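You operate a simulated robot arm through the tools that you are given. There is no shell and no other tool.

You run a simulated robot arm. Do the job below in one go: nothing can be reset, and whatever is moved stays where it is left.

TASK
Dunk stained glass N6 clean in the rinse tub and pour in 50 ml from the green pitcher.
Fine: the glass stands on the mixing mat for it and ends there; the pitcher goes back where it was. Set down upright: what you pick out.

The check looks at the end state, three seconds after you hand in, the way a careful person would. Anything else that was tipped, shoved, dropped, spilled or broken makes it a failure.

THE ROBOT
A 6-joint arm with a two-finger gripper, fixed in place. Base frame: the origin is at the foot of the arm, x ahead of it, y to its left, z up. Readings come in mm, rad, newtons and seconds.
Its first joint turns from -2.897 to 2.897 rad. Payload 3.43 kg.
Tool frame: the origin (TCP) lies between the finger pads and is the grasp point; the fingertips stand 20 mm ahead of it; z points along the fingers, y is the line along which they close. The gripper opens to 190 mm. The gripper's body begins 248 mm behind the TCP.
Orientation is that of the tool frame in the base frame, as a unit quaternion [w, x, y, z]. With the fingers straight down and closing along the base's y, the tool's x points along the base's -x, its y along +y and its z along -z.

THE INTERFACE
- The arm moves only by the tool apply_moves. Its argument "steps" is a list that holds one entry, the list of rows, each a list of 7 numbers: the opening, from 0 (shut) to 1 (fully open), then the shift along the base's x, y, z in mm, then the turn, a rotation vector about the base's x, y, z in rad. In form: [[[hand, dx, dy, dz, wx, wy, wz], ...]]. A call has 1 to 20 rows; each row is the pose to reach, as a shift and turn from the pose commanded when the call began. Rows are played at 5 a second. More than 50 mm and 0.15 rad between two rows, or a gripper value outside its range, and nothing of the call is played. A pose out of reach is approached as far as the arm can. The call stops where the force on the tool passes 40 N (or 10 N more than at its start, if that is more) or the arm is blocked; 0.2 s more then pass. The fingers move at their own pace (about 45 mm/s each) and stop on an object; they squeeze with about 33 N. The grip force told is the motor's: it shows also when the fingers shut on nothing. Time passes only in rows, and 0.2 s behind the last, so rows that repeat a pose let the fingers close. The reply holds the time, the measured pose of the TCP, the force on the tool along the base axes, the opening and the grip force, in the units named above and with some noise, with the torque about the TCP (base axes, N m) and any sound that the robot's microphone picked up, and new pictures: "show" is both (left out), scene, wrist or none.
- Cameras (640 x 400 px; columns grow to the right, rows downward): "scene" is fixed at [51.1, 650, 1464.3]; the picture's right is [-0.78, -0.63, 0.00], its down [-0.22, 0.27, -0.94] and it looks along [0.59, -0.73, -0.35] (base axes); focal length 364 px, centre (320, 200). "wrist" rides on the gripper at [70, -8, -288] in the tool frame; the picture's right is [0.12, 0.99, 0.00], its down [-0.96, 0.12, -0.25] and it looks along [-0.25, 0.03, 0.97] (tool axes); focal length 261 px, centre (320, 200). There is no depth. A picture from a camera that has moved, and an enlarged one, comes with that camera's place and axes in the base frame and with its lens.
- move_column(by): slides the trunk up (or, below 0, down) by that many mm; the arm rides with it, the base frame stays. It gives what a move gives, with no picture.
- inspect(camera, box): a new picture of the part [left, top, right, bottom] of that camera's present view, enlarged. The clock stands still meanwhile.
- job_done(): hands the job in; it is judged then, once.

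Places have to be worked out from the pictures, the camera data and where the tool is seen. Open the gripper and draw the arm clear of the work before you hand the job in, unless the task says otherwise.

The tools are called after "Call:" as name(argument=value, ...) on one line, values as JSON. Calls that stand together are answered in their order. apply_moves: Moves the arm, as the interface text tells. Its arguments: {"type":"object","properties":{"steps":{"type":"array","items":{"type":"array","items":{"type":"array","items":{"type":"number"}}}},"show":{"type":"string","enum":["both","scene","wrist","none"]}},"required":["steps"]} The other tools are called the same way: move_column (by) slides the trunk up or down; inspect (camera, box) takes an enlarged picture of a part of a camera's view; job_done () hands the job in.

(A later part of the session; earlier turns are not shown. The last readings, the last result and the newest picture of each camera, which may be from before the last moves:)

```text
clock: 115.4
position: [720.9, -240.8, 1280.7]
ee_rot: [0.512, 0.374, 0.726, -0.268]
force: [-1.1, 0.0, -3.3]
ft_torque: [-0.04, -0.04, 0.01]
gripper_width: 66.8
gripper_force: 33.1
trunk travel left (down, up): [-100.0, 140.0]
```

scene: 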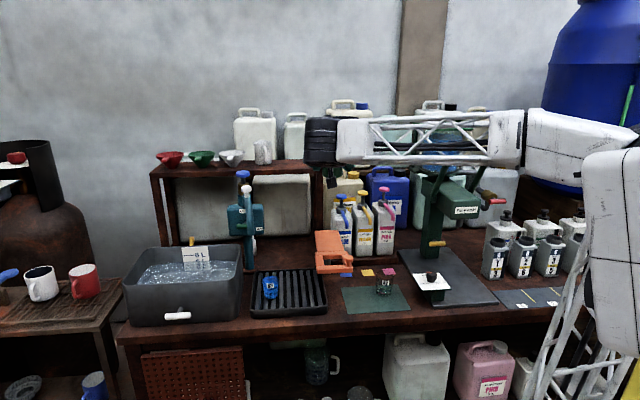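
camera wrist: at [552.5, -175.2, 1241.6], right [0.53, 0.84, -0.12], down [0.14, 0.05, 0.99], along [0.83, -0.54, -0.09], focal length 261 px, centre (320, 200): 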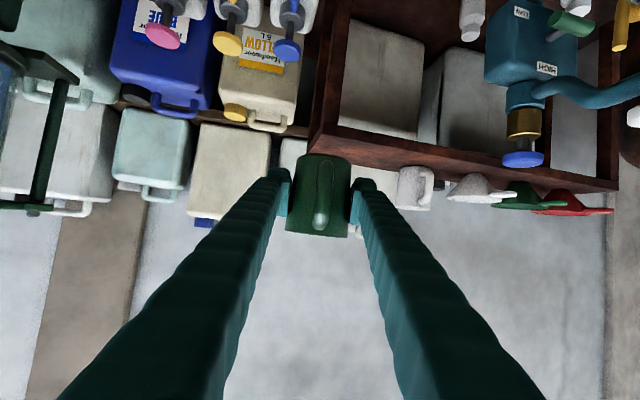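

z is as expected. Trunk at −65 suits the pour; I now bring the pitcher over toward the glass at azimuth −75°, still high (z≈1000).

Call:
apply_moves(steps=[[[0.15, -18, -3, -20, 0, 0, -0.035], [0.15, -37, -7, -45, 0, 0, -0.07], [0.15, -55, -10, -72, 0, 0, -0.105], [0.15, -73, -13, -100, 0, 0, -0.14], [0.15, -92, -17, -130, 0, 0, -0.175], [0.15, -110, -20, -160, 0, 0, -0.21], [0.15, -128, -23, -190, 0, 0, -0.245], [0.15, -147, -27, -220, 0, 0, -0.28], [0.15, -165, -30, -250, 0, 0, -0.315], [0.15, -183, -33, -280, 0, 0, -0.349], [0.15, -183, -33, -280, 0, 0, -0.349]]])

Call:
inspect(camera="scene", box=[310, 180, 450, 320])

Call:
inspect(camera="wrist", box=[160, 40, 480, 260])

```text
clock: 117.8
position: [538.4, -273.2, 1001.2]
ee_rot: [0.457, 0.495, 0.649, -0.353]
force: [-0.2, 0.0, -2.0]
ft_torque: [-0.05, -0.02, -0.02]
gripper_width: 67.0
gripper_force: 32.7
trunk travel left (down, up): [-100.0, 140.0]
camera wrist: at [451.5, 9.4, 1030.4], right [0.95, 0.3, -0.12], down [0.14, -0.05, 0.99], along [0.29, -0.95, -0.09], focal length 261 px, centre (320, 200)
```

scene: 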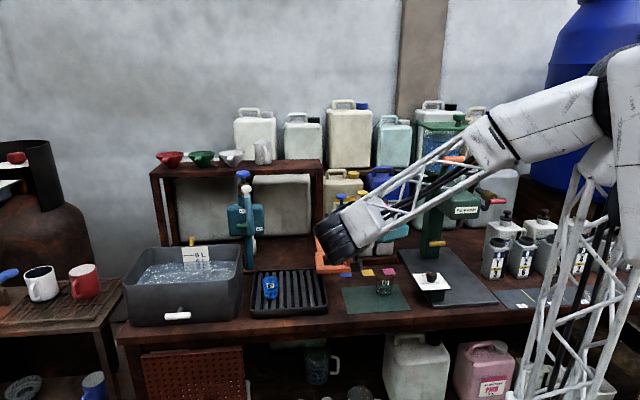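
wrist: 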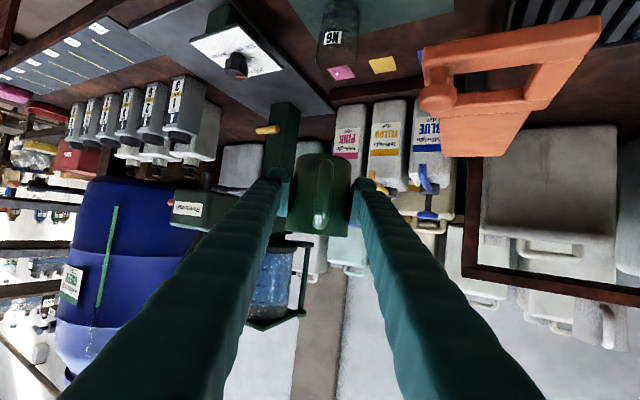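

```text
2.86 times, centred on (380, 250) of scene
camera zoom: at [51.1, 650.0, 1464.3], right [-0.78, -0.63, 0.0], down [-0.22, 0.27, -0.94], along [0.59, -0.73, -0.35], focal length 1038 px, centre (149, 57)
```

zoom: 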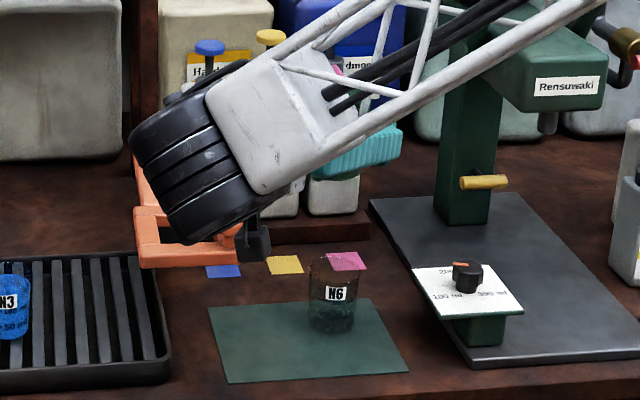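

```text
1.82 times, centred on (320, 150) of wrist
camera zoom: at [451.5, 9.4, 1030.4], right [0.95, 0.3, -0.12], down [0.14, -0.05, 0.99], along [0.29, -0.95, -0.09], focal length 474 px, centre (320, 291)
```

zoom: 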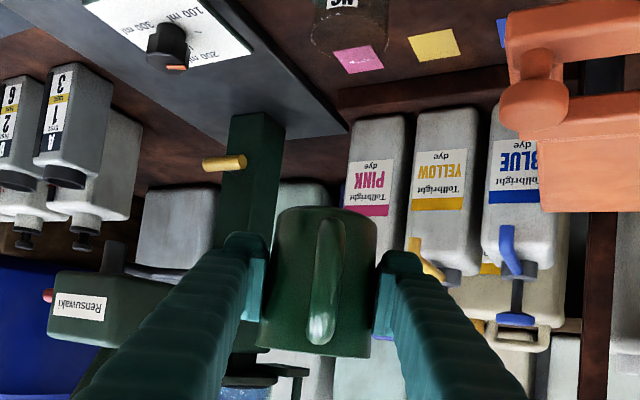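

Pitcher is level near the glass, and the scene view of the glass is clear. I refine the glass position from both cameras.

Call:
inspect(camera="wrist", box=[300, 0, 380, 60])

Call:
inspect(camera="scene", box=[365, 260, 405, 300])

```text
6.67 times, centred on (340, 30) of wrist
camera zoom: at [451.5, 9.4, 1030.4], right [0.95, 0.3, -0.12], down [0.14, -0.05, 0.99], along [0.29, -0.95, -0.09], focal length 1738 px, centre (187, 1333)
```

zoom: 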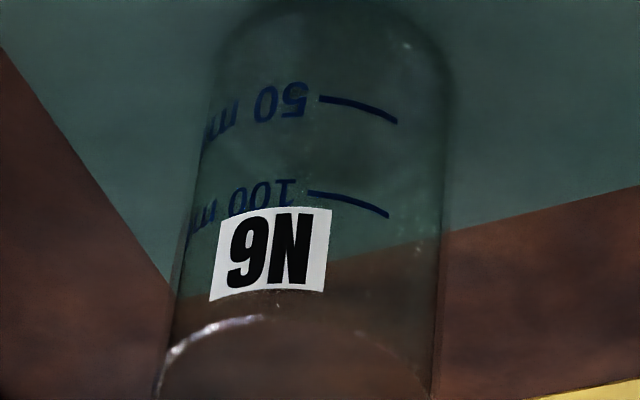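

```text
10.00 times, centred on (385, 280) of scene
camera zoom: at [51.1, 650.0, 1464.3], right [-0.78, -0.63, 0.0], down [-0.22, 0.27, -0.94], along [0.59, -0.73, -0.35], focal length 3635 px, centre (-330, -600)
```

zoom: 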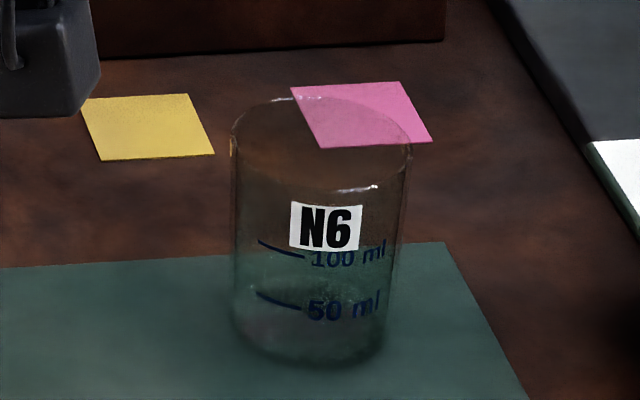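

Both cameras agree with the release pose: glass centre ≈ (552.5, -327), rim ≈ z 785. I lower and tilt 25° with the spout held over the glass (well short of pouring).

Call:
apply_moves(steps=[[[0.15, 0, 0, -20, 0.0, 0.0, 0], [0.15, 0, 1, -40, 0.07, 0.0188, 0], [0.15, 0, 2, -60, 0.14, 0.0376, 0], [0.15, -1, 3, -80, 0.21, 0.0564, 0], [0.15, -1, 3, -95, 0.28, 0.0752, 0], [0.15, -1.4, 3.8, -105, 0.35, 0.094, 0], [0.15, -1.4, 3.8, -111, 0.4214, 0.1129, 0], [0.15, -1.4, 3.8, -111, 0.4214, 0.1129, 0]]])

Call:
inspect(camera="scene", box=[330, 210, 430, 310])

Call:
inspect(camera="wrist", box=[220, 40, 420, 260])

```text
clock: 119.6
position: [536.1, -269.5, 890.6]
ee_rot: [0.305, 0.56, 0.733, -0.236]
force: [-0.2, 0.0, -3.6]
ft_torque: [-0.04, 0.01, -0.02]
gripper_width: 66.8
gripper_force: 33.3
trunk travel left (down, up): [-100.0, 140.0]
camera wrist: at [459.0, -25.4, 1042.3], right [0.94, 0.34, -0.09], down [0.25, -0.45, 0.86], along [0.25, -0.82, -0.51], focal length 261 px, centre (320, 200)
```

scene: 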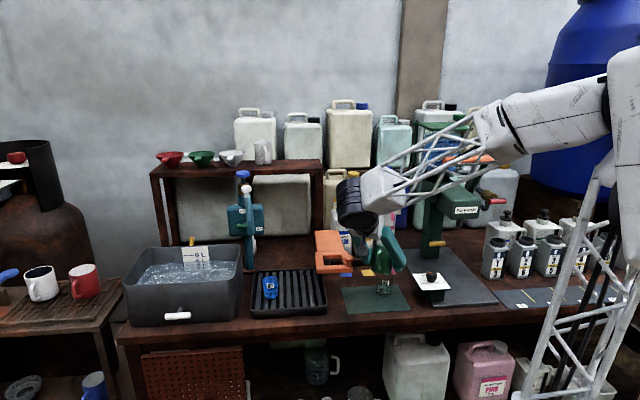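
wrist: 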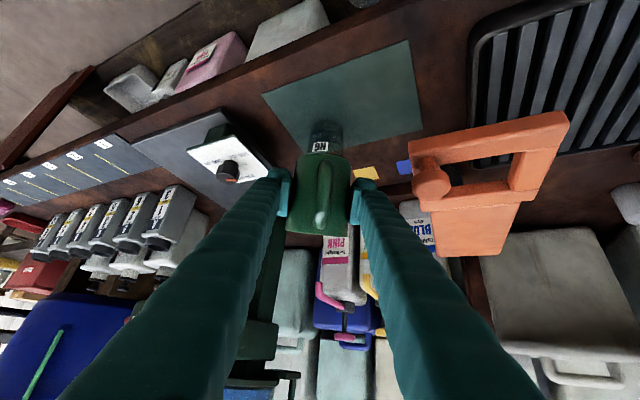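

```text
4.00 times, centred on (380, 260) of scene
camera zoom: at [51.1, 650.0, 1464.3], right [-0.78, -0.63, 0.0], down [-0.22, 0.27, -0.94], along [0.59, -0.73, -0.35], focal length 1454 px, centre (80, -40)
```

zoom: 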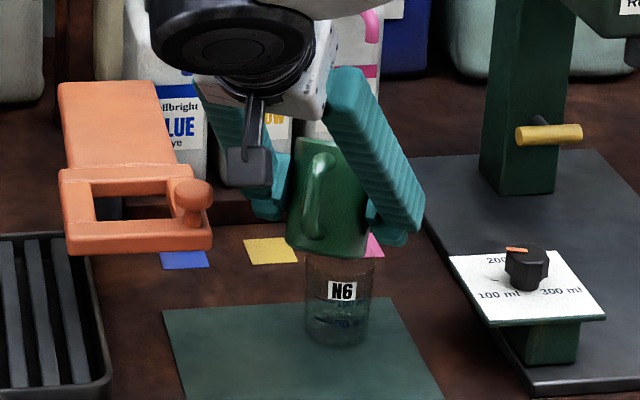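

```text
1.82 times, centred on (320, 150) of wrist
camera zoom: at [459.0, -25.4, 1042.3], right [0.94, 0.34, -0.09], down [0.25, -0.45, 0.86], along [0.25, -0.82, -0.51], focal length 474 px, centre (320, 291)
```

zoom: 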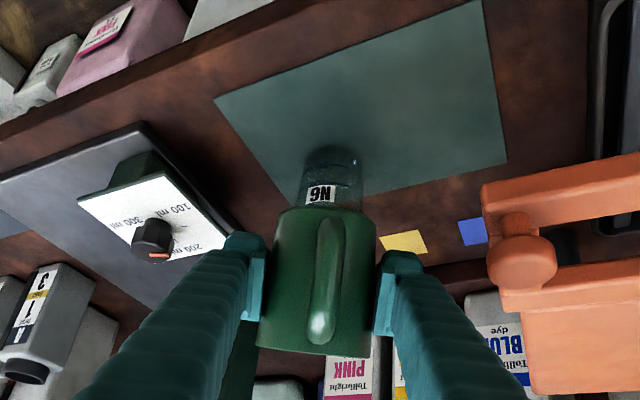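

The spout is over the glass and the scene camera still sees the glass's lower half. I go down and on to 40° tilt, spout lip ~35 mm above the rim.

Call:
apply_moves(steps=[[[0.15, 0, 0, -20, 0, 0, 0], [0.15, 0, 0, -40, 0, 0, 0], [0.15, 0, 1, -52, 0.0632, 0.017, 0], [0.15, 0, 2, -60, 0.1264, 0.0339, 0], [0.15, 0, 3, -67, 0.1897, 0.0509, 0], [0.15, 0, 3, -72, 0.2529, 0.0678, 0], [0.15, 0, 3, -72, 0.2529, 0.0678, 0], [0.15, 0, 3, -72, 0.2529, 0.0678, 0]]])

Call:
inspect(camera="scene", box=[350, 230, 420, 310])

Call:
inspect(camera="wrist", box=[220, 40, 420, 260])

```text
clock: 121.4
position: [535.4, -266.9, 817.6]
ee_rot: [0.207, 0.585, 0.768, -0.159]
force: [-0.7, 0.3, -3.1]
ft_torque: [-0.03, -0.02, 0.01]
gripper_width: 66.9
gripper_force: 32.9
trunk travel left (down, up): [-100.0, 140.0]
camera wrist: at [471.9, -69.1, 1031.0], right [0.93, 0.36, -0.06], down [0.3, -0.65, 0.7], along [0.21, -0.67, -0.71], focal length 261 px, centre (320, 200)
```

scene: 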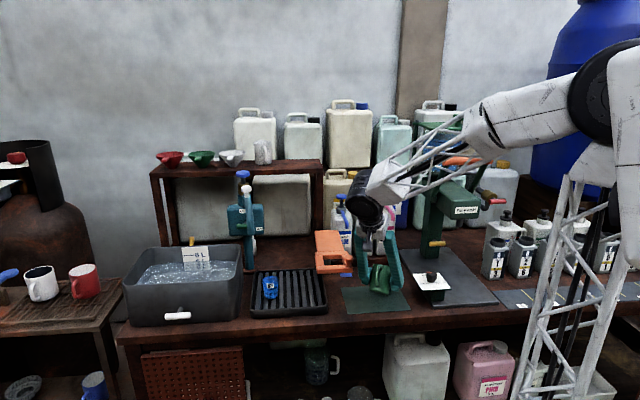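
wrist: 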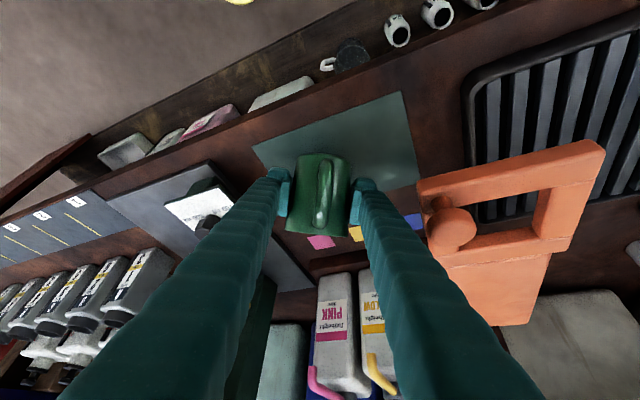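

```text
5.00 times, centred on (385, 270) of scene
camera zoom: at [51.1, 650.0, 1464.3], right [-0.78, -0.63, 0.0], down [-0.22, 0.27, -0.94], along [0.59, -0.73, -0.35], focal length 1817 px, centre (-5, -150)
```

zoom: 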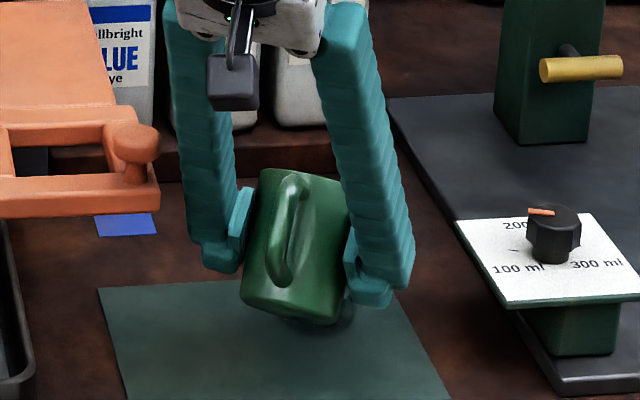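

```text
1.82 times, centred on (320, 150) of wrist
camera zoom: at [471.9, -69.1, 1031.0], right [0.93, 0.36, -0.06], down [0.3, -0.65, 0.7], along [0.21, -0.67, -0.71], focal length 474 px, centre (320, 291)
```

zoom: 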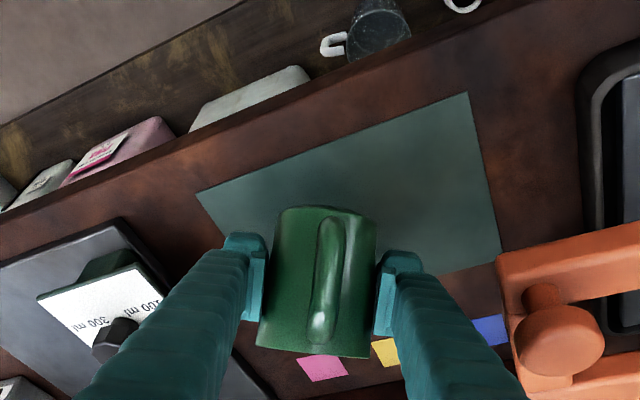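

No pouring yet at 40° (force steady). I tilt on to 46° and listen/watch.

Call:
apply_moves(steps=[[[0.15, 0.3, 0.2, 0, 0.0337, 0.009, 0], [0.15, 0.6, 0.4, 0.5, 0.0674, 0.0181, 0], [0.15, 0.8, 0.6, 1.5, 0.1011, 0.0271, 0], [0.15, 0.8, 0.6, 1.5, 0.1011, 0.0271, 0], [0.15, 0.8, 0.6, 1.5, 0.1011, 0.0271, 0], [0.15, 0.8, 0.6, 1.5, 0.1011, 0.0271, 0]]], show="scene")

Call:
inspect(camera="scene", box=[360, 255, 410, 305])

```text
clock: 122.8
position: [536.6, -266.2, 819.3]
ee_rot: [0.168, 0.593, 0.777, -0.129]
force: [0.0, 0.1, -2.5]
ft_torque: [0.0, -0.02, 0.0]
gripper_width: 67.0
gripper_force: 33.4
trunk travel left (down, up): [-100.0, 140.0]
```

scene: 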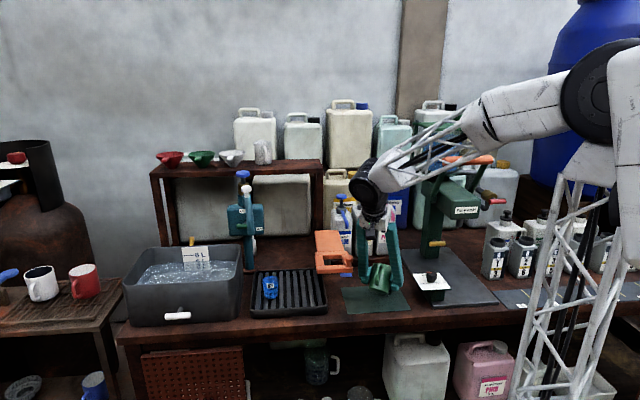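

```text
8.00 times, centred on (385, 280) of scene
camera zoom: at [51.1, 650.0, 1464.3], right [-0.78, -0.63, 0.0], down [-0.22, 0.27, -0.94], along [0.59, -0.73, -0.35], focal length 2908 px, centre (-200, -440)
```

zoom: 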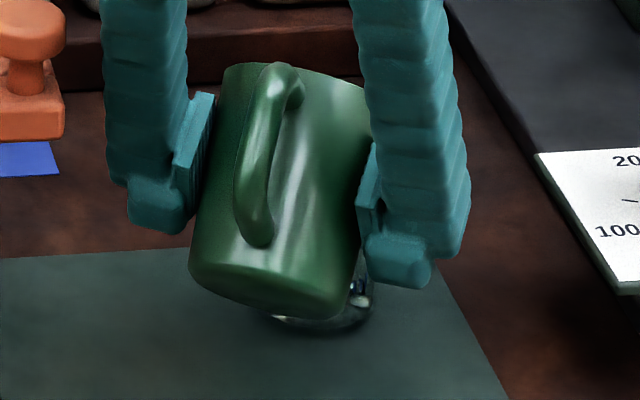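

Still dry. On to 52°.

Call:
apply_moves(steps=[[[0.15, 0, -0.1, 2, 0.0337, 0.009, 0], [0.15, 0, -0.2, 4, 0.0674, 0.0181, 0], [0.15, 0, -0.4, 5.5, 0.1011, 0.0271, 0], [0.15, 0, -0.4, 5.5, 0.1011, 0.0271, 0], [0.15, 0, -0.4, 5.5, 0.1011, 0.0271, 0], [0.15, 0, -0.4, 5.5, 0.1011, 0.0271, 0]]], show="none")

Call:
inspect(camera="scene", box=[360, 255, 410, 305])

```text
clock: 124.2
position: [537.4, -267.4, 824.3]
ee_rot: [0.128, 0.599, 0.785, -0.098]
force: [0.2, 0.1, -3.3]
ft_torque: [-0.01, -0.03, -0.02]
gripper_width: 67.1
gripper_force: 32.7
trunk travel left (down, up): [-100.0, 140.0]
```

```text
8.00 times, centred on (385, 280) of scene
camera zoom: at [51.1, 650.0, 1464.3], right [-0.78, -0.63, 0.0], down [-0.22, 0.27, -0.94], along [0.59, -0.73, -0.35], focal length 2908 px, centre (-200, -440)
```

zoom: 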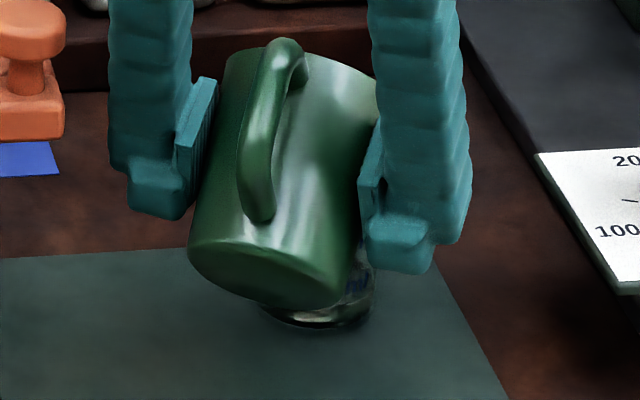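

Nothing yet. On to 58°.

Call:
apply_moves(steps=[[[0.15, 0.1, -0.3, 2, 0.0337, 0.009, 0], [0.15, 0.2, -0.6, 4, 0.0674, 0.0181, 0], [0.15, 0.3, -1, 6, 0.1011, 0.0271, 0], [0.15, 0.3, -1, 6, 0.1011, 0.0271, 0], [0.15, 0.3, -1, 6, 0.1011, 0.0271, 0], [0.15, 0.3, -1, 6, 0.1011, 0.0271, 0]]], show="none")

Call:
inspect(camera="scene", box=[360, 255, 410, 305])

```text
clock: 125.6
position: [536.9, -267.9, 832.8]
ee_rot: [0.087, 0.603, 0.791, -0.066]
force: [0.2, 0.9, -1.6]
ft_torque: [-0.01, -0.01, 0.0]
gripper_width: 67.0
gripper_force: 32.8
trunk travel left (down, up): [-100.0, 140.0]
```

```text
8.00 times, centred on (385, 280) of scene
camera zoom: at [51.1, 650.0, 1464.3], right [-0.78, -0.63, 0.0], down [-0.22, 0.27, -0.94], along [0.59, -0.73, -0.35], focal length 2908 px, centre (-200, -440)
```

zoom: 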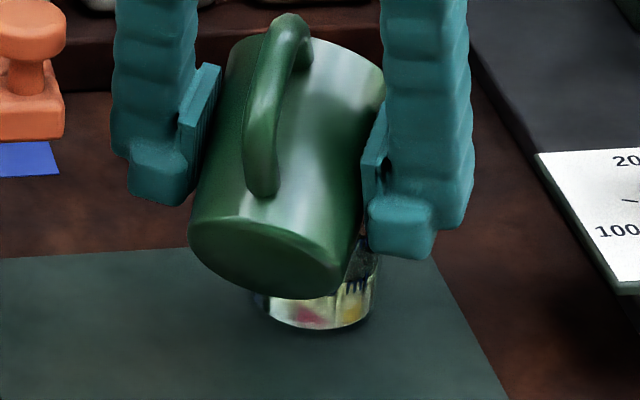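

The glass bottom now shows bright refraction, so water is arriving. I tilt back and rise to read the level against the 50 ml mark.

Call:
apply_moves(steps=[[[0.15, 0, 1, 4, -0.1111, -0.0298, 0], [0.15, 0, 1, 10, -0.2222, -0.0595, 0], [0.15, 0, 0, 22, -0.3333, -0.0893, 0], [0.15, 0, -1, 38, -0.4444, -0.1191, 0], [0.15, 0, -2, 55, -0.5563, -0.1491, 0], [0.15, 0, -2, 60, -0.5563, -0.1491, 0], [0.15, 0, -2, 60, -0.5563, -0.1491, 0]]], show="none")

Call:
inspect(camera="scene", box=[365, 260, 405, 300])

```text
clock: 127.2
position: [537.3, -269.6, 892.3]
ee_rot: [0.307, 0.559, 0.733, -0.236]
force: [0.2, -0.2, -2.3]
ft_torque: [-0.02, 0.01, 0.0]
gripper_width: 67.1
gripper_force: 33.3
trunk travel left (down, up): [-100.0, 140.0]
```

```text
10.00 times, centred on (385, 280) of scene
camera zoom: at [51.1, 650.0, 1464.3], right [-0.78, -0.63, 0.0], down [-0.22, 0.27, -0.94], along [0.59, -0.73, -0.35], focal length 3635 px, centre (-330, -600)
```

zoom: 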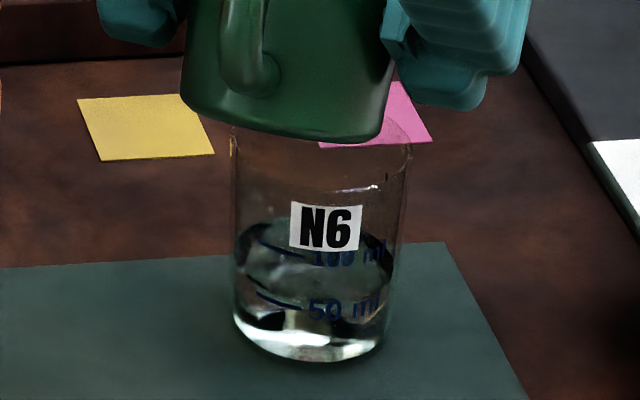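

Water is in the glass. I zoom closer on the level versus the 50 ml line.

Call:
inspect(camera="scene", box=[375, 275, 397, 297])

Call:
inspect(camera="scene", box=[372, 268, 400, 300])

Call:
inspect(camera="wrist", box=[290, 90, 360, 160])

```text
16.00 times, centred on (386, 286) of scene
camera zoom: at [51.1, 650.0, 1464.3], right [-0.78, -0.63, 0.0], down [-0.22, 0.27, -0.94], along [0.59, -0.73, -0.35], focal length 5816 px, centre (-736, -1176)
```

zoom: 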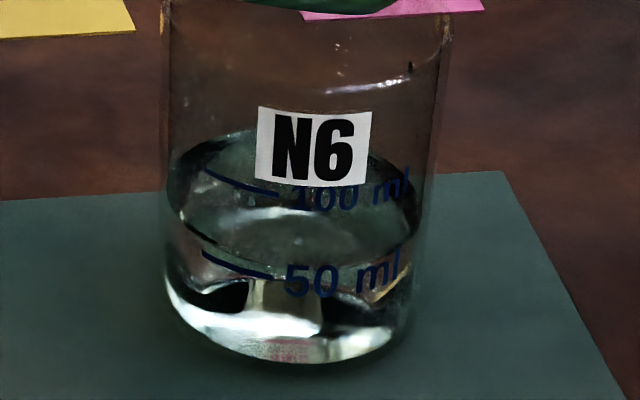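

```text
12.50 times, centred on (386, 284) of scene
camera zoom: at [51.1, 650.0, 1464.3], right [-0.78, -0.63, 0.0], down [-0.22, 0.27, -0.94], along [0.59, -0.73, -0.35], focal length 4544 px, centre (-505, -850)
```

zoom: 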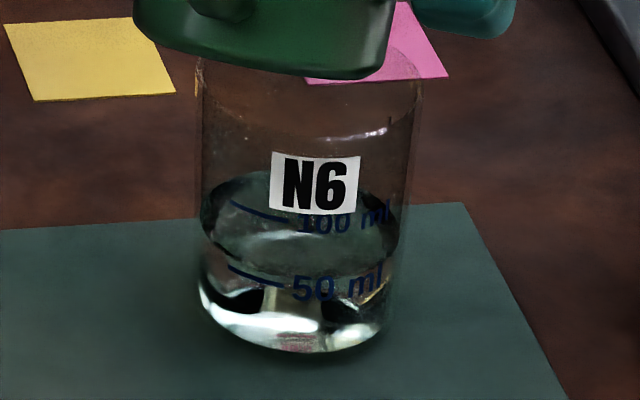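

```text
5.71 times, centred on (325, 125) of wrist
camera zoom: at [460.0, -25.4, 1043.6], right [0.94, 0.34, -0.09], down [0.25, -0.45, 0.86], along [0.25, -0.83, -0.5], focal length 1489 px, centre (291, 629)
```

zoom: 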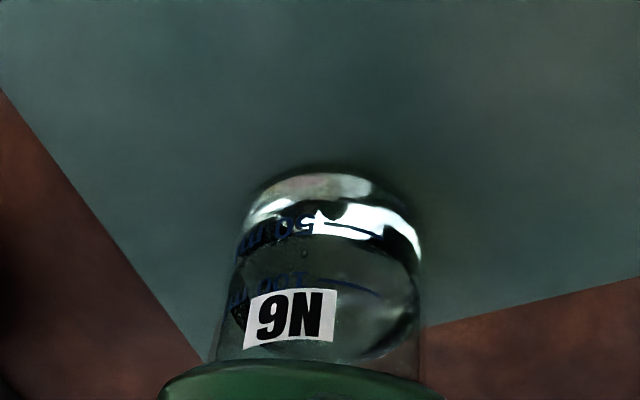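

The water surface looks right at the 50 ml line. I zoom further to judge within a millimetre.

Call:
inspect(camera="scene", box=[378, 282, 388, 292])

Call:
inspect(camera="scene", box=[376, 278, 396, 296])

Call:
inspect(camera="wrist", box=[312, 115, 344, 147])

```text
16.00 times, centred on (383, 287) of scene
camera zoom: at [51.1, 650.0, 1464.3], right [-0.78, -0.63, 0.0], down [-0.22, 0.27, -0.94], along [0.59, -0.73, -0.35], focal length 5816 px, centre (-688, -1192)
```

zoom: 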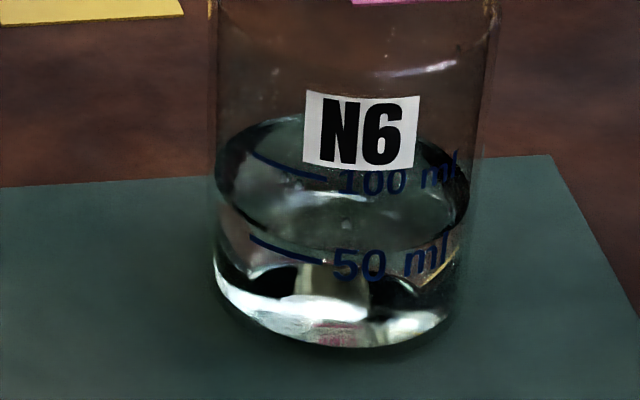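

```text
16.00 times, centred on (386, 287) of scene
camera zoom: at [51.1, 650.0, 1464.3], right [-0.78, -0.63, 0.0], down [-0.22, 0.27, -0.94], along [0.59, -0.73, -0.35], focal length 5816 px, centre (-736, -1192)
```

zoom: 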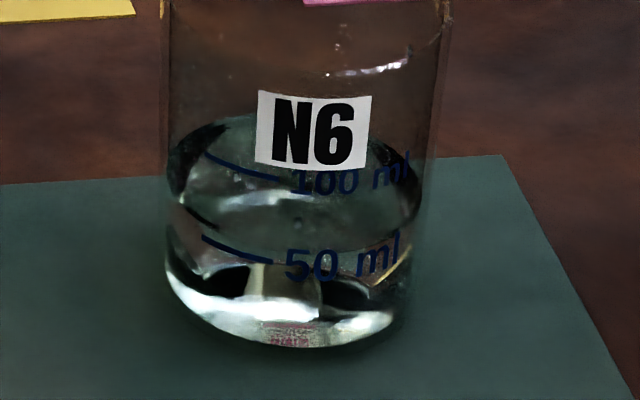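

```text
12.50 times, centred on (328, 131) of wrist
camera zoom: at [460.0, -25.4, 1043.6], right [0.94, 0.34, -0.09], down [0.25, -0.45, 0.86], along [0.25, -0.83, -0.5], focal length 3258 px, centre (220, 1062)
```

zoom: 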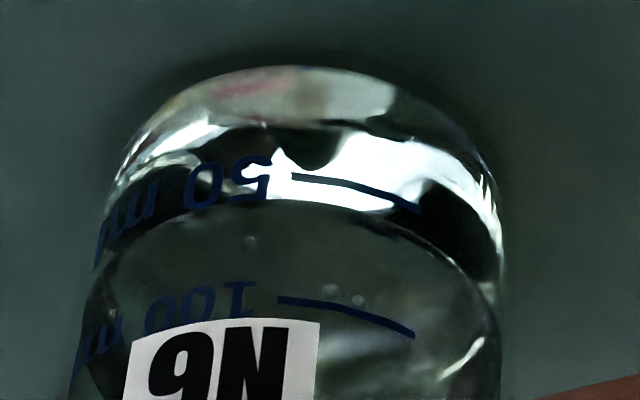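

My reading is at or slightly above the 50 ml line, so pouring is finished. I bring the pitcher upright and raise it clear of the glass.

Call:
apply_moves(steps=[[[0.15, 0, 0, 15, -0.07, -0.0188, 0], [0.15, 0, -1, 35, -0.14, -0.0376, 0], [0.15, 0, -2, 55, -0.21, -0.0564, 0], [0.15, 1, -3, 75, -0.28, -0.0752, 0], [0.15, 1, -3.5, 95, -0.35, -0.094, 0], [0.15, 1, -3.6, 109, -0.4214, -0.1129, 0], [0.15, 1, -3.6, 109, -0.4214, -0.1129, 0]]])

Call:
inspect(camera="scene", box=[376, 278, 396, 296])

Call:
inspect(camera="scene", box=[350, 220, 420, 310])

```text
clock: 128.8
position: [536.2, -271.7, 1001.3]
ee_rot: [0.457, 0.495, 0.65, -0.352]
force: [0.4, 0.3, -2.5]
ft_torque: [-0.02, 0.0, 0.01]
gripper_width: 66.9
gripper_force: 32.9
trunk travel left (down, up): [-100.0, 140.0]
camera wrist: at [449.8, 10.4, 1030.2], right [0.95, 0.3, -0.12], down [0.14, -0.05, 0.99], along [0.29, -0.95, -0.09], focal length 261 px, centre (320, 200)
```

scene: 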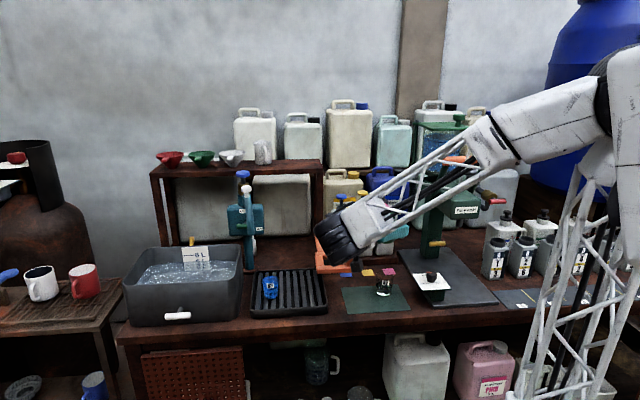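
wrist: 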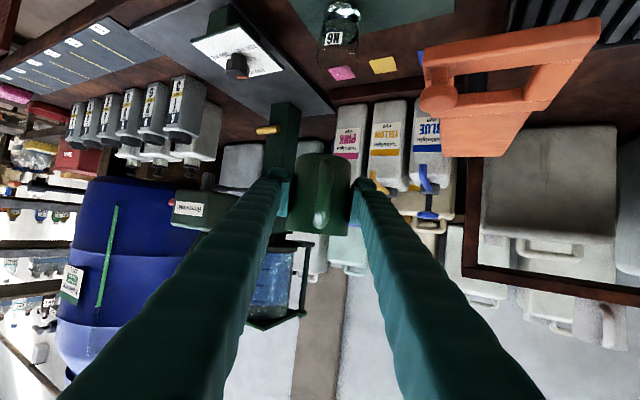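

```text
16.00 times, centred on (386, 287) of scene
camera zoom: at [51.1, 650.0, 1464.3], right [-0.78, -0.63, 0.0], down [-0.22, 0.27, -0.94], along [0.59, -0.73, -0.35], focal length 5816 px, centre (-736, -1192)
```

zoom: 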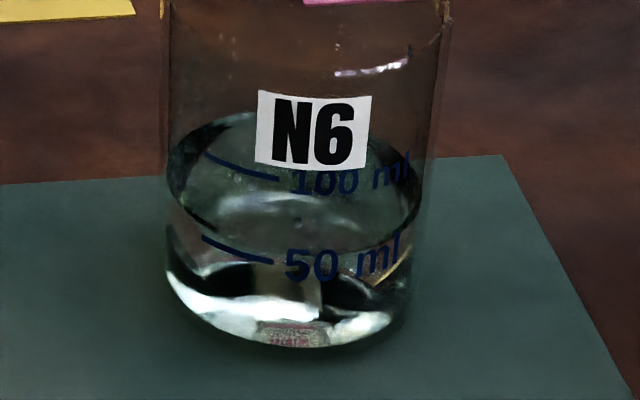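

```text
4.44 times, centred on (385, 265) of scene
camera zoom: at [51.1, 650.0, 1464.3], right [-0.78, -0.63, 0.0], down [-0.22, 0.27, -0.94], along [0.59, -0.73, -0.35], focal length 1616 px, centre (31, -89)
```

zoom: 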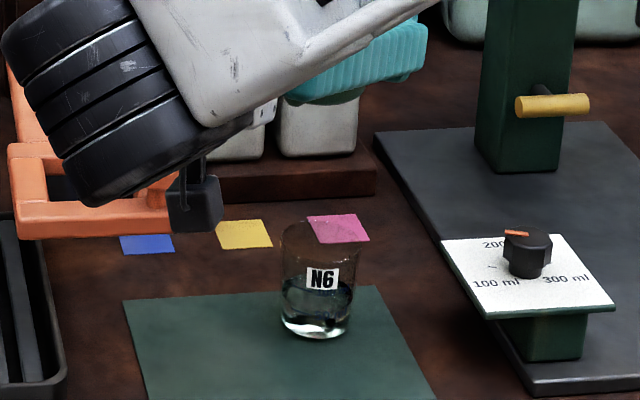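

The level is readable and the pitcher is upright again. Now I retrace the route to return the pitcher: first up and back to azimuth −55°.

Call:
apply_moves(steps=[[[0.15, 18, 3, 30, 0, 0, 0.035], [0.15, 37, 6, 60, 0, 0, 0.07], [0.15, 55, 9, 90, 0, 0, 0.105], [0.15, 73, 12, 120, 0, 0, 0.14], [0.15, 92, 15, 150, 0, 0, 0.175], [0.15, 110, 19, 180, 0, 0, 0.21], [0.15, 128, 22, 208, 0, 0, 0.245], [0.15, 147, 25, 235, 0, 0, 0.28], [0.15, 165, 28, 260, 0, 0, 0.315], [0.15, 184, 31, 280, 0, 0, 0.349], [0.15, 184, 31, 280, 0, 0, 0.349]]], show="scene")

```text
clock: 131.2
position: [721.2, -241.8, 1280.1]
ee_rot: [0.512, 0.373, 0.726, -0.267]
force: [0.2, -0.1, -3.0]
ft_torque: [-0.03, -0.02, 0.04]
gripper_width: 66.8
gripper_force: 33.4
trunk travel left (down, up): [-100.0, 140.0]
```

scene: 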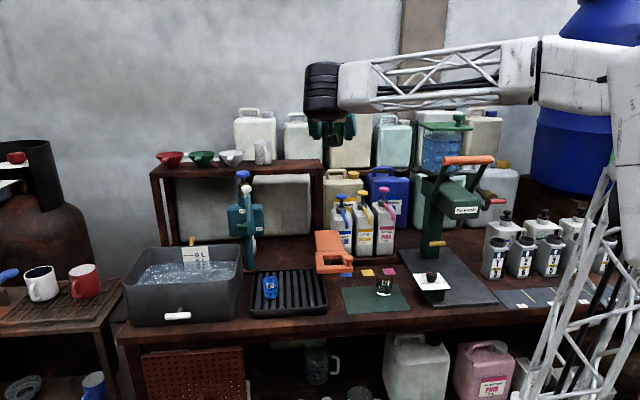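

On track. Trunk down by 100 mm again, as on the way out.

Call:
move_column(by=-100)

```text
clock: 132.5
position: [720.8, -242.3, 1179.3]
ee_rot: [0.511, 0.374, 0.726, -0.268]
force: [-0.2, 0.3, -1.9]
ft_torque: [0.01, -0.03, 0.0]
gripper_width: 66.8
gripper_force: 33.0
trunk travel left (down, up): [0.0, 240.0]
```

Back to azimuth −35° by the same slow route.

Call:
apply_moves(steps=[[[0.15, 10, -12, 4, 0, 0, 0.044], [0.15, 20, -24, 8, 0, 0, 0.087], [0.15, 30, -36, 12, 0, 0, 0.131], [0.15, 40, -48, 16, 0, 0, 0.175], [0.15, 50, -60, 20, 0, 0, 0.218], [0.15, 60, -72, 24, 0, 0, 0.262], [0.15, 70, -84, 28, 0, 0, 0.306], [0.15, 79, -95, 32, 0, 0, 0.349], [0.15, 100, -105, 28, 0, 0, 0.349], [0.15, 125, -110, 22, 0, 0, 0.349], [0.15, 149, -115, 16, 0, 0, 0.349], [0.15, 149, -115, 16, 0, 0, 0.349]]])

Call:
inspect(camera="wrist", box=[240, 120, 440, 260])

```text
clock: 135.1
position: [870.8, -356.0, 1195.1]
ee_rot: [0.55, 0.242, 0.78, -0.175]
force: [0.1, -0.5, -2.4]
ft_torque: [-0.04, -0.03, -0.03]
gripper_width: 66.9
gripper_force: 32.8
trunk travel left (down, up): [0.0, 240.0]
camera wrist: at [621.5, -194.1, 1226.4], right [0.53, 0.84, -0.12], down [0.14, 0.05, 0.99], along [0.83, -0.54, -0.09], focal length 261 px, centre (320, 200)
```

scene: 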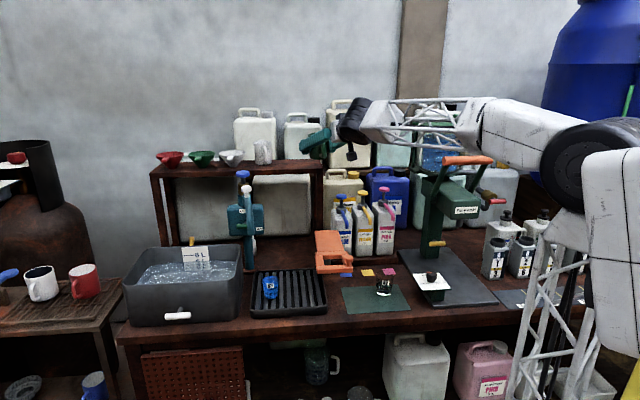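
wrist: 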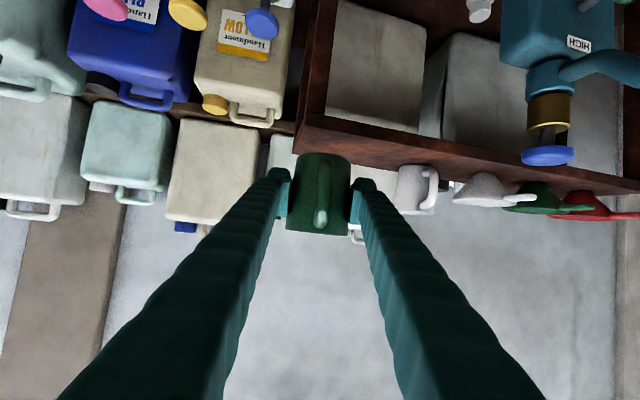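

```text
2.86 times, centred on (340, 190) of wrist
camera zoom: at [621.5, -194.1, 1226.4], right [0.53, 0.84, -0.12], down [0.14, 0.05, 0.99], along [0.83, -0.54, -0.09], focal length 745 px, centre (263, 229)
```

zoom: 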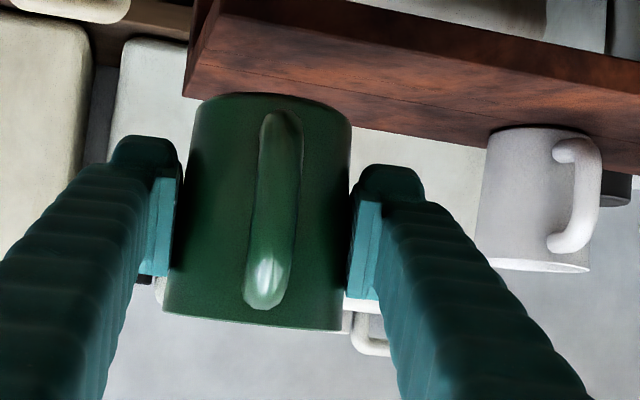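

Aligned like at pick-up. I move in above its spot, then lower gently.

Call:
apply_moves(steps=[[[0.15, 20, -14, -2, 0, 0, 0], [0.15, 42, -30, -4, 0, 0, 0], [0.15, 64, -46, -7, 0, 0, 0], [0.15, 86, -61, -11, 0, 0, 0], [0.15, 104, -74, -15, 0, 0, 0], [0.15, 115.5, -82.3, -17, 0, 0, 0], [0.15, 115.5, -82.3, -27, 0, 0, 0], [0.15, 115.5, -82.3, -37, 0, 0, 0], [0.15, 115.5, -82.3, -45, 0, 0, 0], [0.15, 115.5, -82.3, -45, 0, 0, 0]]])

Call:
inspect(camera="scene", box=[270, 120, 350, 180])

```text
clock: 137.3
position: [985.6, -439.5, 1150.4]
ee_rot: [0.55, 0.243, 0.78, -0.175]
force: [-0.1, 0.6, -1.4]
ft_torque: [-0.01, 0.02, -0.04]
gripper_width: 67.0
gripper_force: 33.3
trunk travel left (down, up): [0.0, 240.0]
camera wrist: at [736.9, -276.5, 1181.2], right [0.53, 0.84, -0.12], down [0.14, 0.05, 0.99], along [0.83, -0.54, -0.09], focal length 261 px, centre (320, 200)
```

scene: 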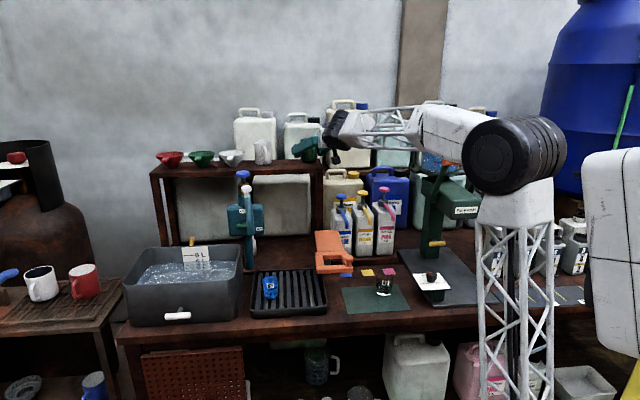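
wrist: 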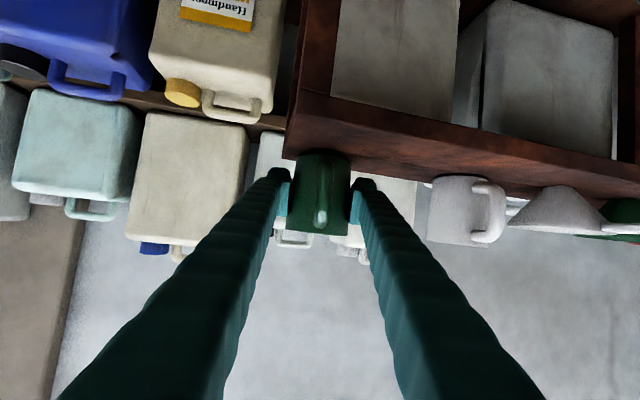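

```text
6.67 times, centred on (310, 150) of scene
camera zoom: at [51.1, 650.0, 1464.3], right [-0.78, -0.63, 0.0], down [-0.22, 0.27, -0.94], along [0.59, -0.73, -0.35], focal length 2423 px, centre (387, 533)
```

zoom: 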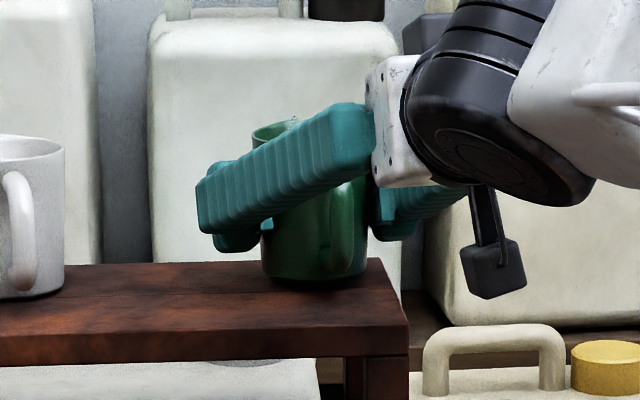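

About 9 mm to go. I lower in small steps.

Call:
apply_moves(steps=[[[0.15, 0.5, 0.8, -3, 0, 0, 0], [0.15, 0.5, 0.8, -6, 0, 0, 0], [0.15, 0.5, 0.8, -8, 0, 0, 0], [0.15, 0.5, 0.8, -8, 0, 0, 0]]], show="none")

```text
clock: 138.3
position: [984.9, -438.2, 1145.5]
ee_rot: [0.551, 0.244, 0.778, -0.177]
force: [3.8, -4.0, 19.8]
ft_torque: [0.24, -0.13, -0.11]
gripper_width: 66.7
gripper_force: 32.9
trunk travel left (down, up): [0.0, 240.0]
```

Contact (≈20 N), a few mm earlier than at pick-up. I ease off 1.5 mm and open the fingers gradually.

Call:
apply_moves(steps=[[[0.15, 0, 0, 1.2, 0, 0, 0], [0.15, 0, 0, 1.5, 0, 0, 0], [0.35, 0, 0, 1.5, 0, 0, 0], [0.37, 0, 0, 1.5, 0, 0, 0], [0.4, 0, 0, 1.5, 0, 0, 0], [0.45, 0, 0, 1.5, 0, 0, 0], [0.5, 0, 0, 1.5, 0, 0, 0], [0.53, 0, 0, 1.5, 0, 0, 0], [0.53, 0, 0, 1.5, 0, 0, 0]]], show="wrist")

Call:
inspect(camera="scene", box=[270, 120, 350, 180])

Call:
inspect(camera="wrist", box=[240, 120, 440, 260])

```text
clock: 140.3
position: [986.4, -437.7, 1144.7]
ee_rot: [0.551, 0.242, 0.779, -0.174]
force: [0.3, 0.8, 0.1]
ft_torque: [0.01, 0.02, 0.01]
gripper_width: 100.8
gripper_force: 0.1
trunk travel left (down, up): [0.0, 240.0]
camera wrist: at [737.2, -275.9, 1174.6], right [0.53, 0.84, -0.12], down [0.14, 0.05, 0.99], along [0.83, -0.54, -0.09], focal length 261 px, centre (320, 200)
```

wrist: 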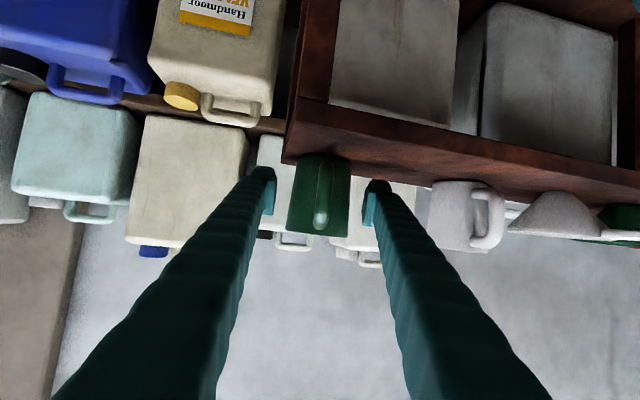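

```text
6.67 times, centred on (310, 150) of scene
camera zoom: at [51.1, 650.0, 1464.3], right [-0.78, -0.63, 0.0], down [-0.22, 0.27, -0.94], along [0.59, -0.73, -0.35], focal length 2423 px, centre (387, 533)
```

zoom: 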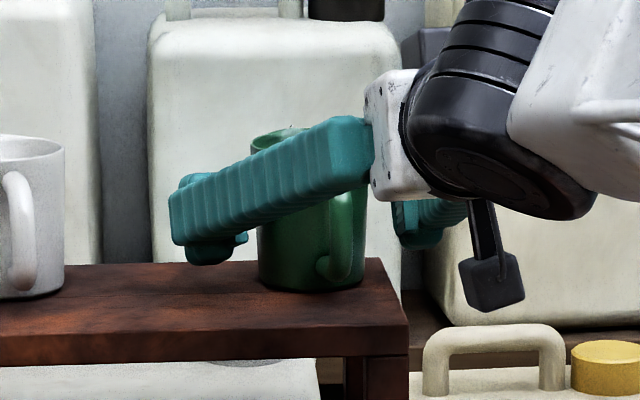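

```text
2.86 times, centred on (340, 190) of wrist
camera zoom: at [737.2, -275.9, 1174.6], right [0.53, 0.84, -0.12], down [0.14, 0.05, 0.99], along [0.83, -0.54, -0.09], focal length 745 px, centre (263, 229)
```

zoom: 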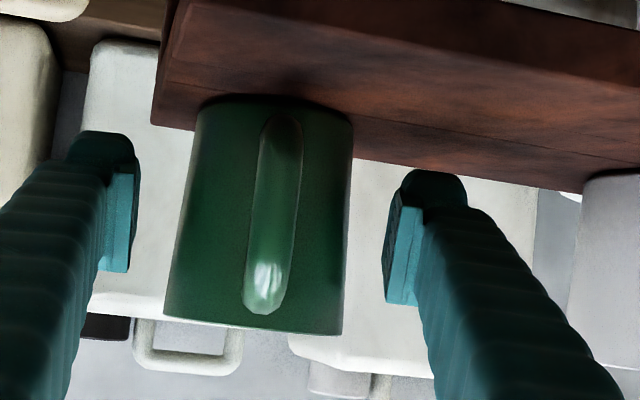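

Pitcher is released upright at its original spot. I back straight out.

Call:
apply_moves(steps=[[[0.53, -18, 12.5, 8, 0, 0, 0], [0.53, -37, 26, 16.5, 0, 0, 0], [0.53, -56, 39, 25, 0, 0, 0], [0.53, -76, 53, 34, 0, 0, 0], [0.53, -96, 67, 43, 0, 0, 0], [0.53, -115.5, 81, 51, 0, 0, 0], [0.53, -140, 98, 55, 0, 0, 0], [0.53, -165, 115, 58, 0, 0, 0], [0.53, -165, 115, 58, 0, 0, 0]]])

Call:
inspect(camera="scene", box=[280, 130, 340, 170])

Call:
inspect(camera="scene", box=[376, 278, 396, 296])

Call:
inspect(camera="scene", box=[140, 90, 340, 215])

```text
clock: 142.3
position: [820.9, -323.8, 1200.4]
ee_rot: [0.551, 0.243, 0.779, -0.175]
force: [-0.4, 0.0, 0.0]
ft_torque: [-0.01, 0.02, -0.02]
gripper_width: 100.7
gripper_force: 0.1
trunk travel left (down, up): [0.0, 240.0]
camera wrist: at [571.8, -161.7, 1231.0], right [0.53, 0.84, -0.12], down [0.14, 0.05, 0.99], along [0.83, -0.54, -0.09], focal length 261 px, centre (320, 200)
```

scene: 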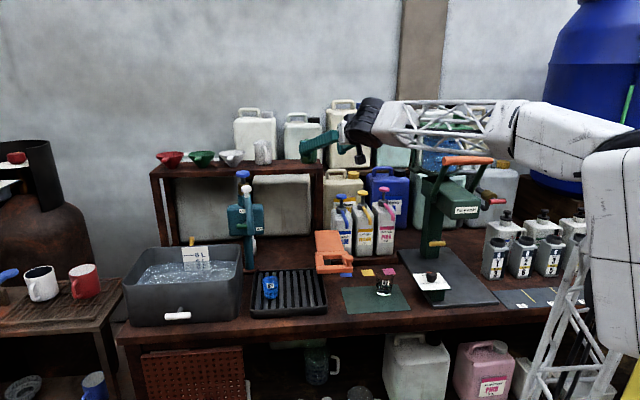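
wrist: 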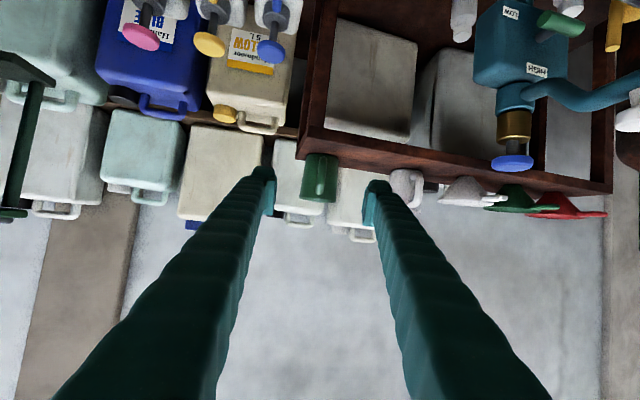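

```text
10.00 times, centred on (310, 150) of scene
camera zoom: at [51.1, 650.0, 1464.3], right [-0.78, -0.63, 0.0], down [-0.22, 0.27, -0.94], along [0.59, -0.73, -0.35], focal length 3635 px, centre (420, 700)
```

zoom: 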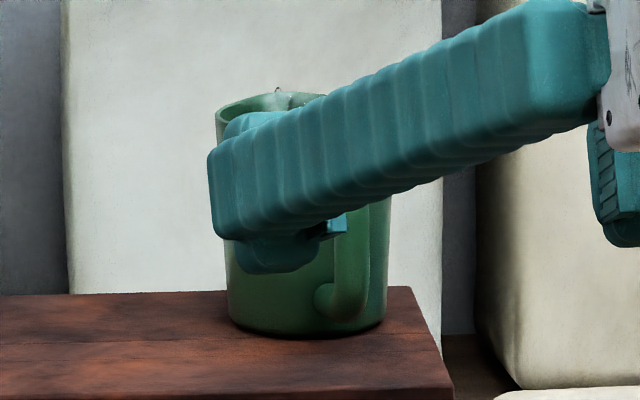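

```text
16.00 times, centred on (386, 287) of scene
camera zoom: at [51.1, 650.0, 1464.3], right [-0.78, -0.63, 0.0], down [-0.22, 0.27, -0.94], along [0.59, -0.73, -0.35], focal length 5816 px, centre (-736, -1192)
```

zoom: 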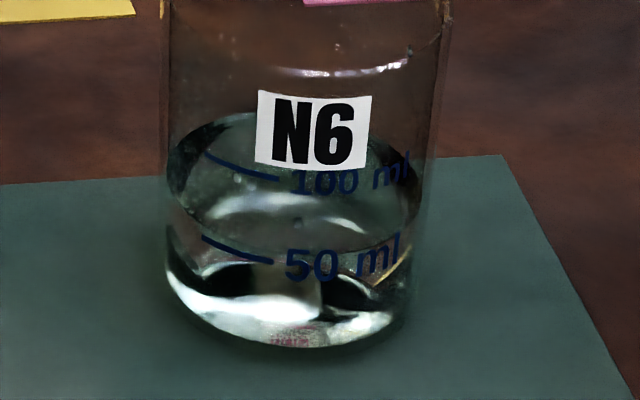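

```text
3.20 times, centred on (240, 152) of scene
camera zoom: at [51.1, 650.0, 1464.3], right [-0.78, -0.63, 0.0], down [-0.22, 0.27, -0.94], along [0.59, -0.73, -0.35], focal length 1163 px, centre (576, 352)
```

zoom: 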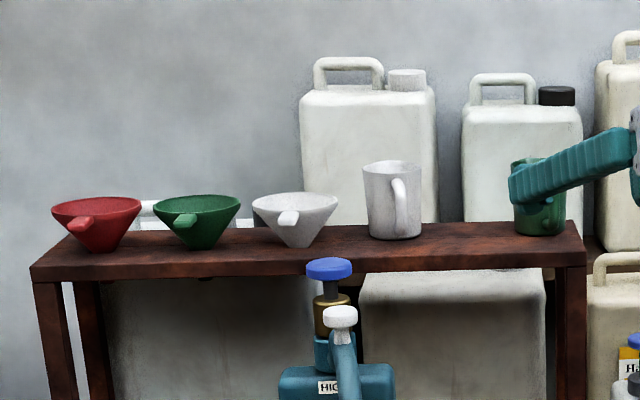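

The pitcher is back within ~2 mm. Now I want a low-angle look at the water level with the wrist camera; I retrace toward the front first.

Call:
apply_moves(steps=[[[0.53, -12, 10, -2, 0, 0, -0.044], [0.53, -25, 20, -5, 0, 0, -0.087], [0.53, -38, 31, -7, 0, 0, -0.131], [0.53, -50, 42, -10, 0, 0, -0.175], [0.53, -63, 52, -12, 0, 0, -0.218], [0.53, -76, 63, -15, 0, 0, -0.262], [0.53, -89, 74, -18, 0, 0, -0.306], [0.53, -101, 84, -20, 0, 0, -0.349], [0.53, -101, 84, -20, 0, 0, -0.349]]], show="none")

Call:
inspect(camera="scene", box=[280, 130, 340, 170])

```text
clock: 144.3
position: [720.7, -238.9, 1182.3]
ee_rot: [0.512, 0.374, 0.726, -0.268]
force: [-0.7, -0.8, -0.6]
ft_torque: [0.03, -0.04, 0.0]
gripper_width: 100.7
gripper_force: 0.0
trunk travel left (down, up): [0.0, 240.0]
```

```text
10.00 times, centred on (310, 150) of scene
camera zoom: at [51.1, 650.0, 1464.3], right [-0.78, -0.63, 0.0], down [-0.22, 0.27, -0.94], along [0.59, -0.73, -0.35], focal length 3635 px, centre (420, 700)
```

zoom: 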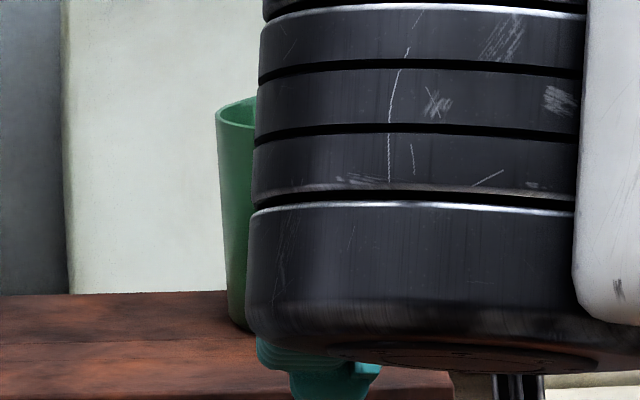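

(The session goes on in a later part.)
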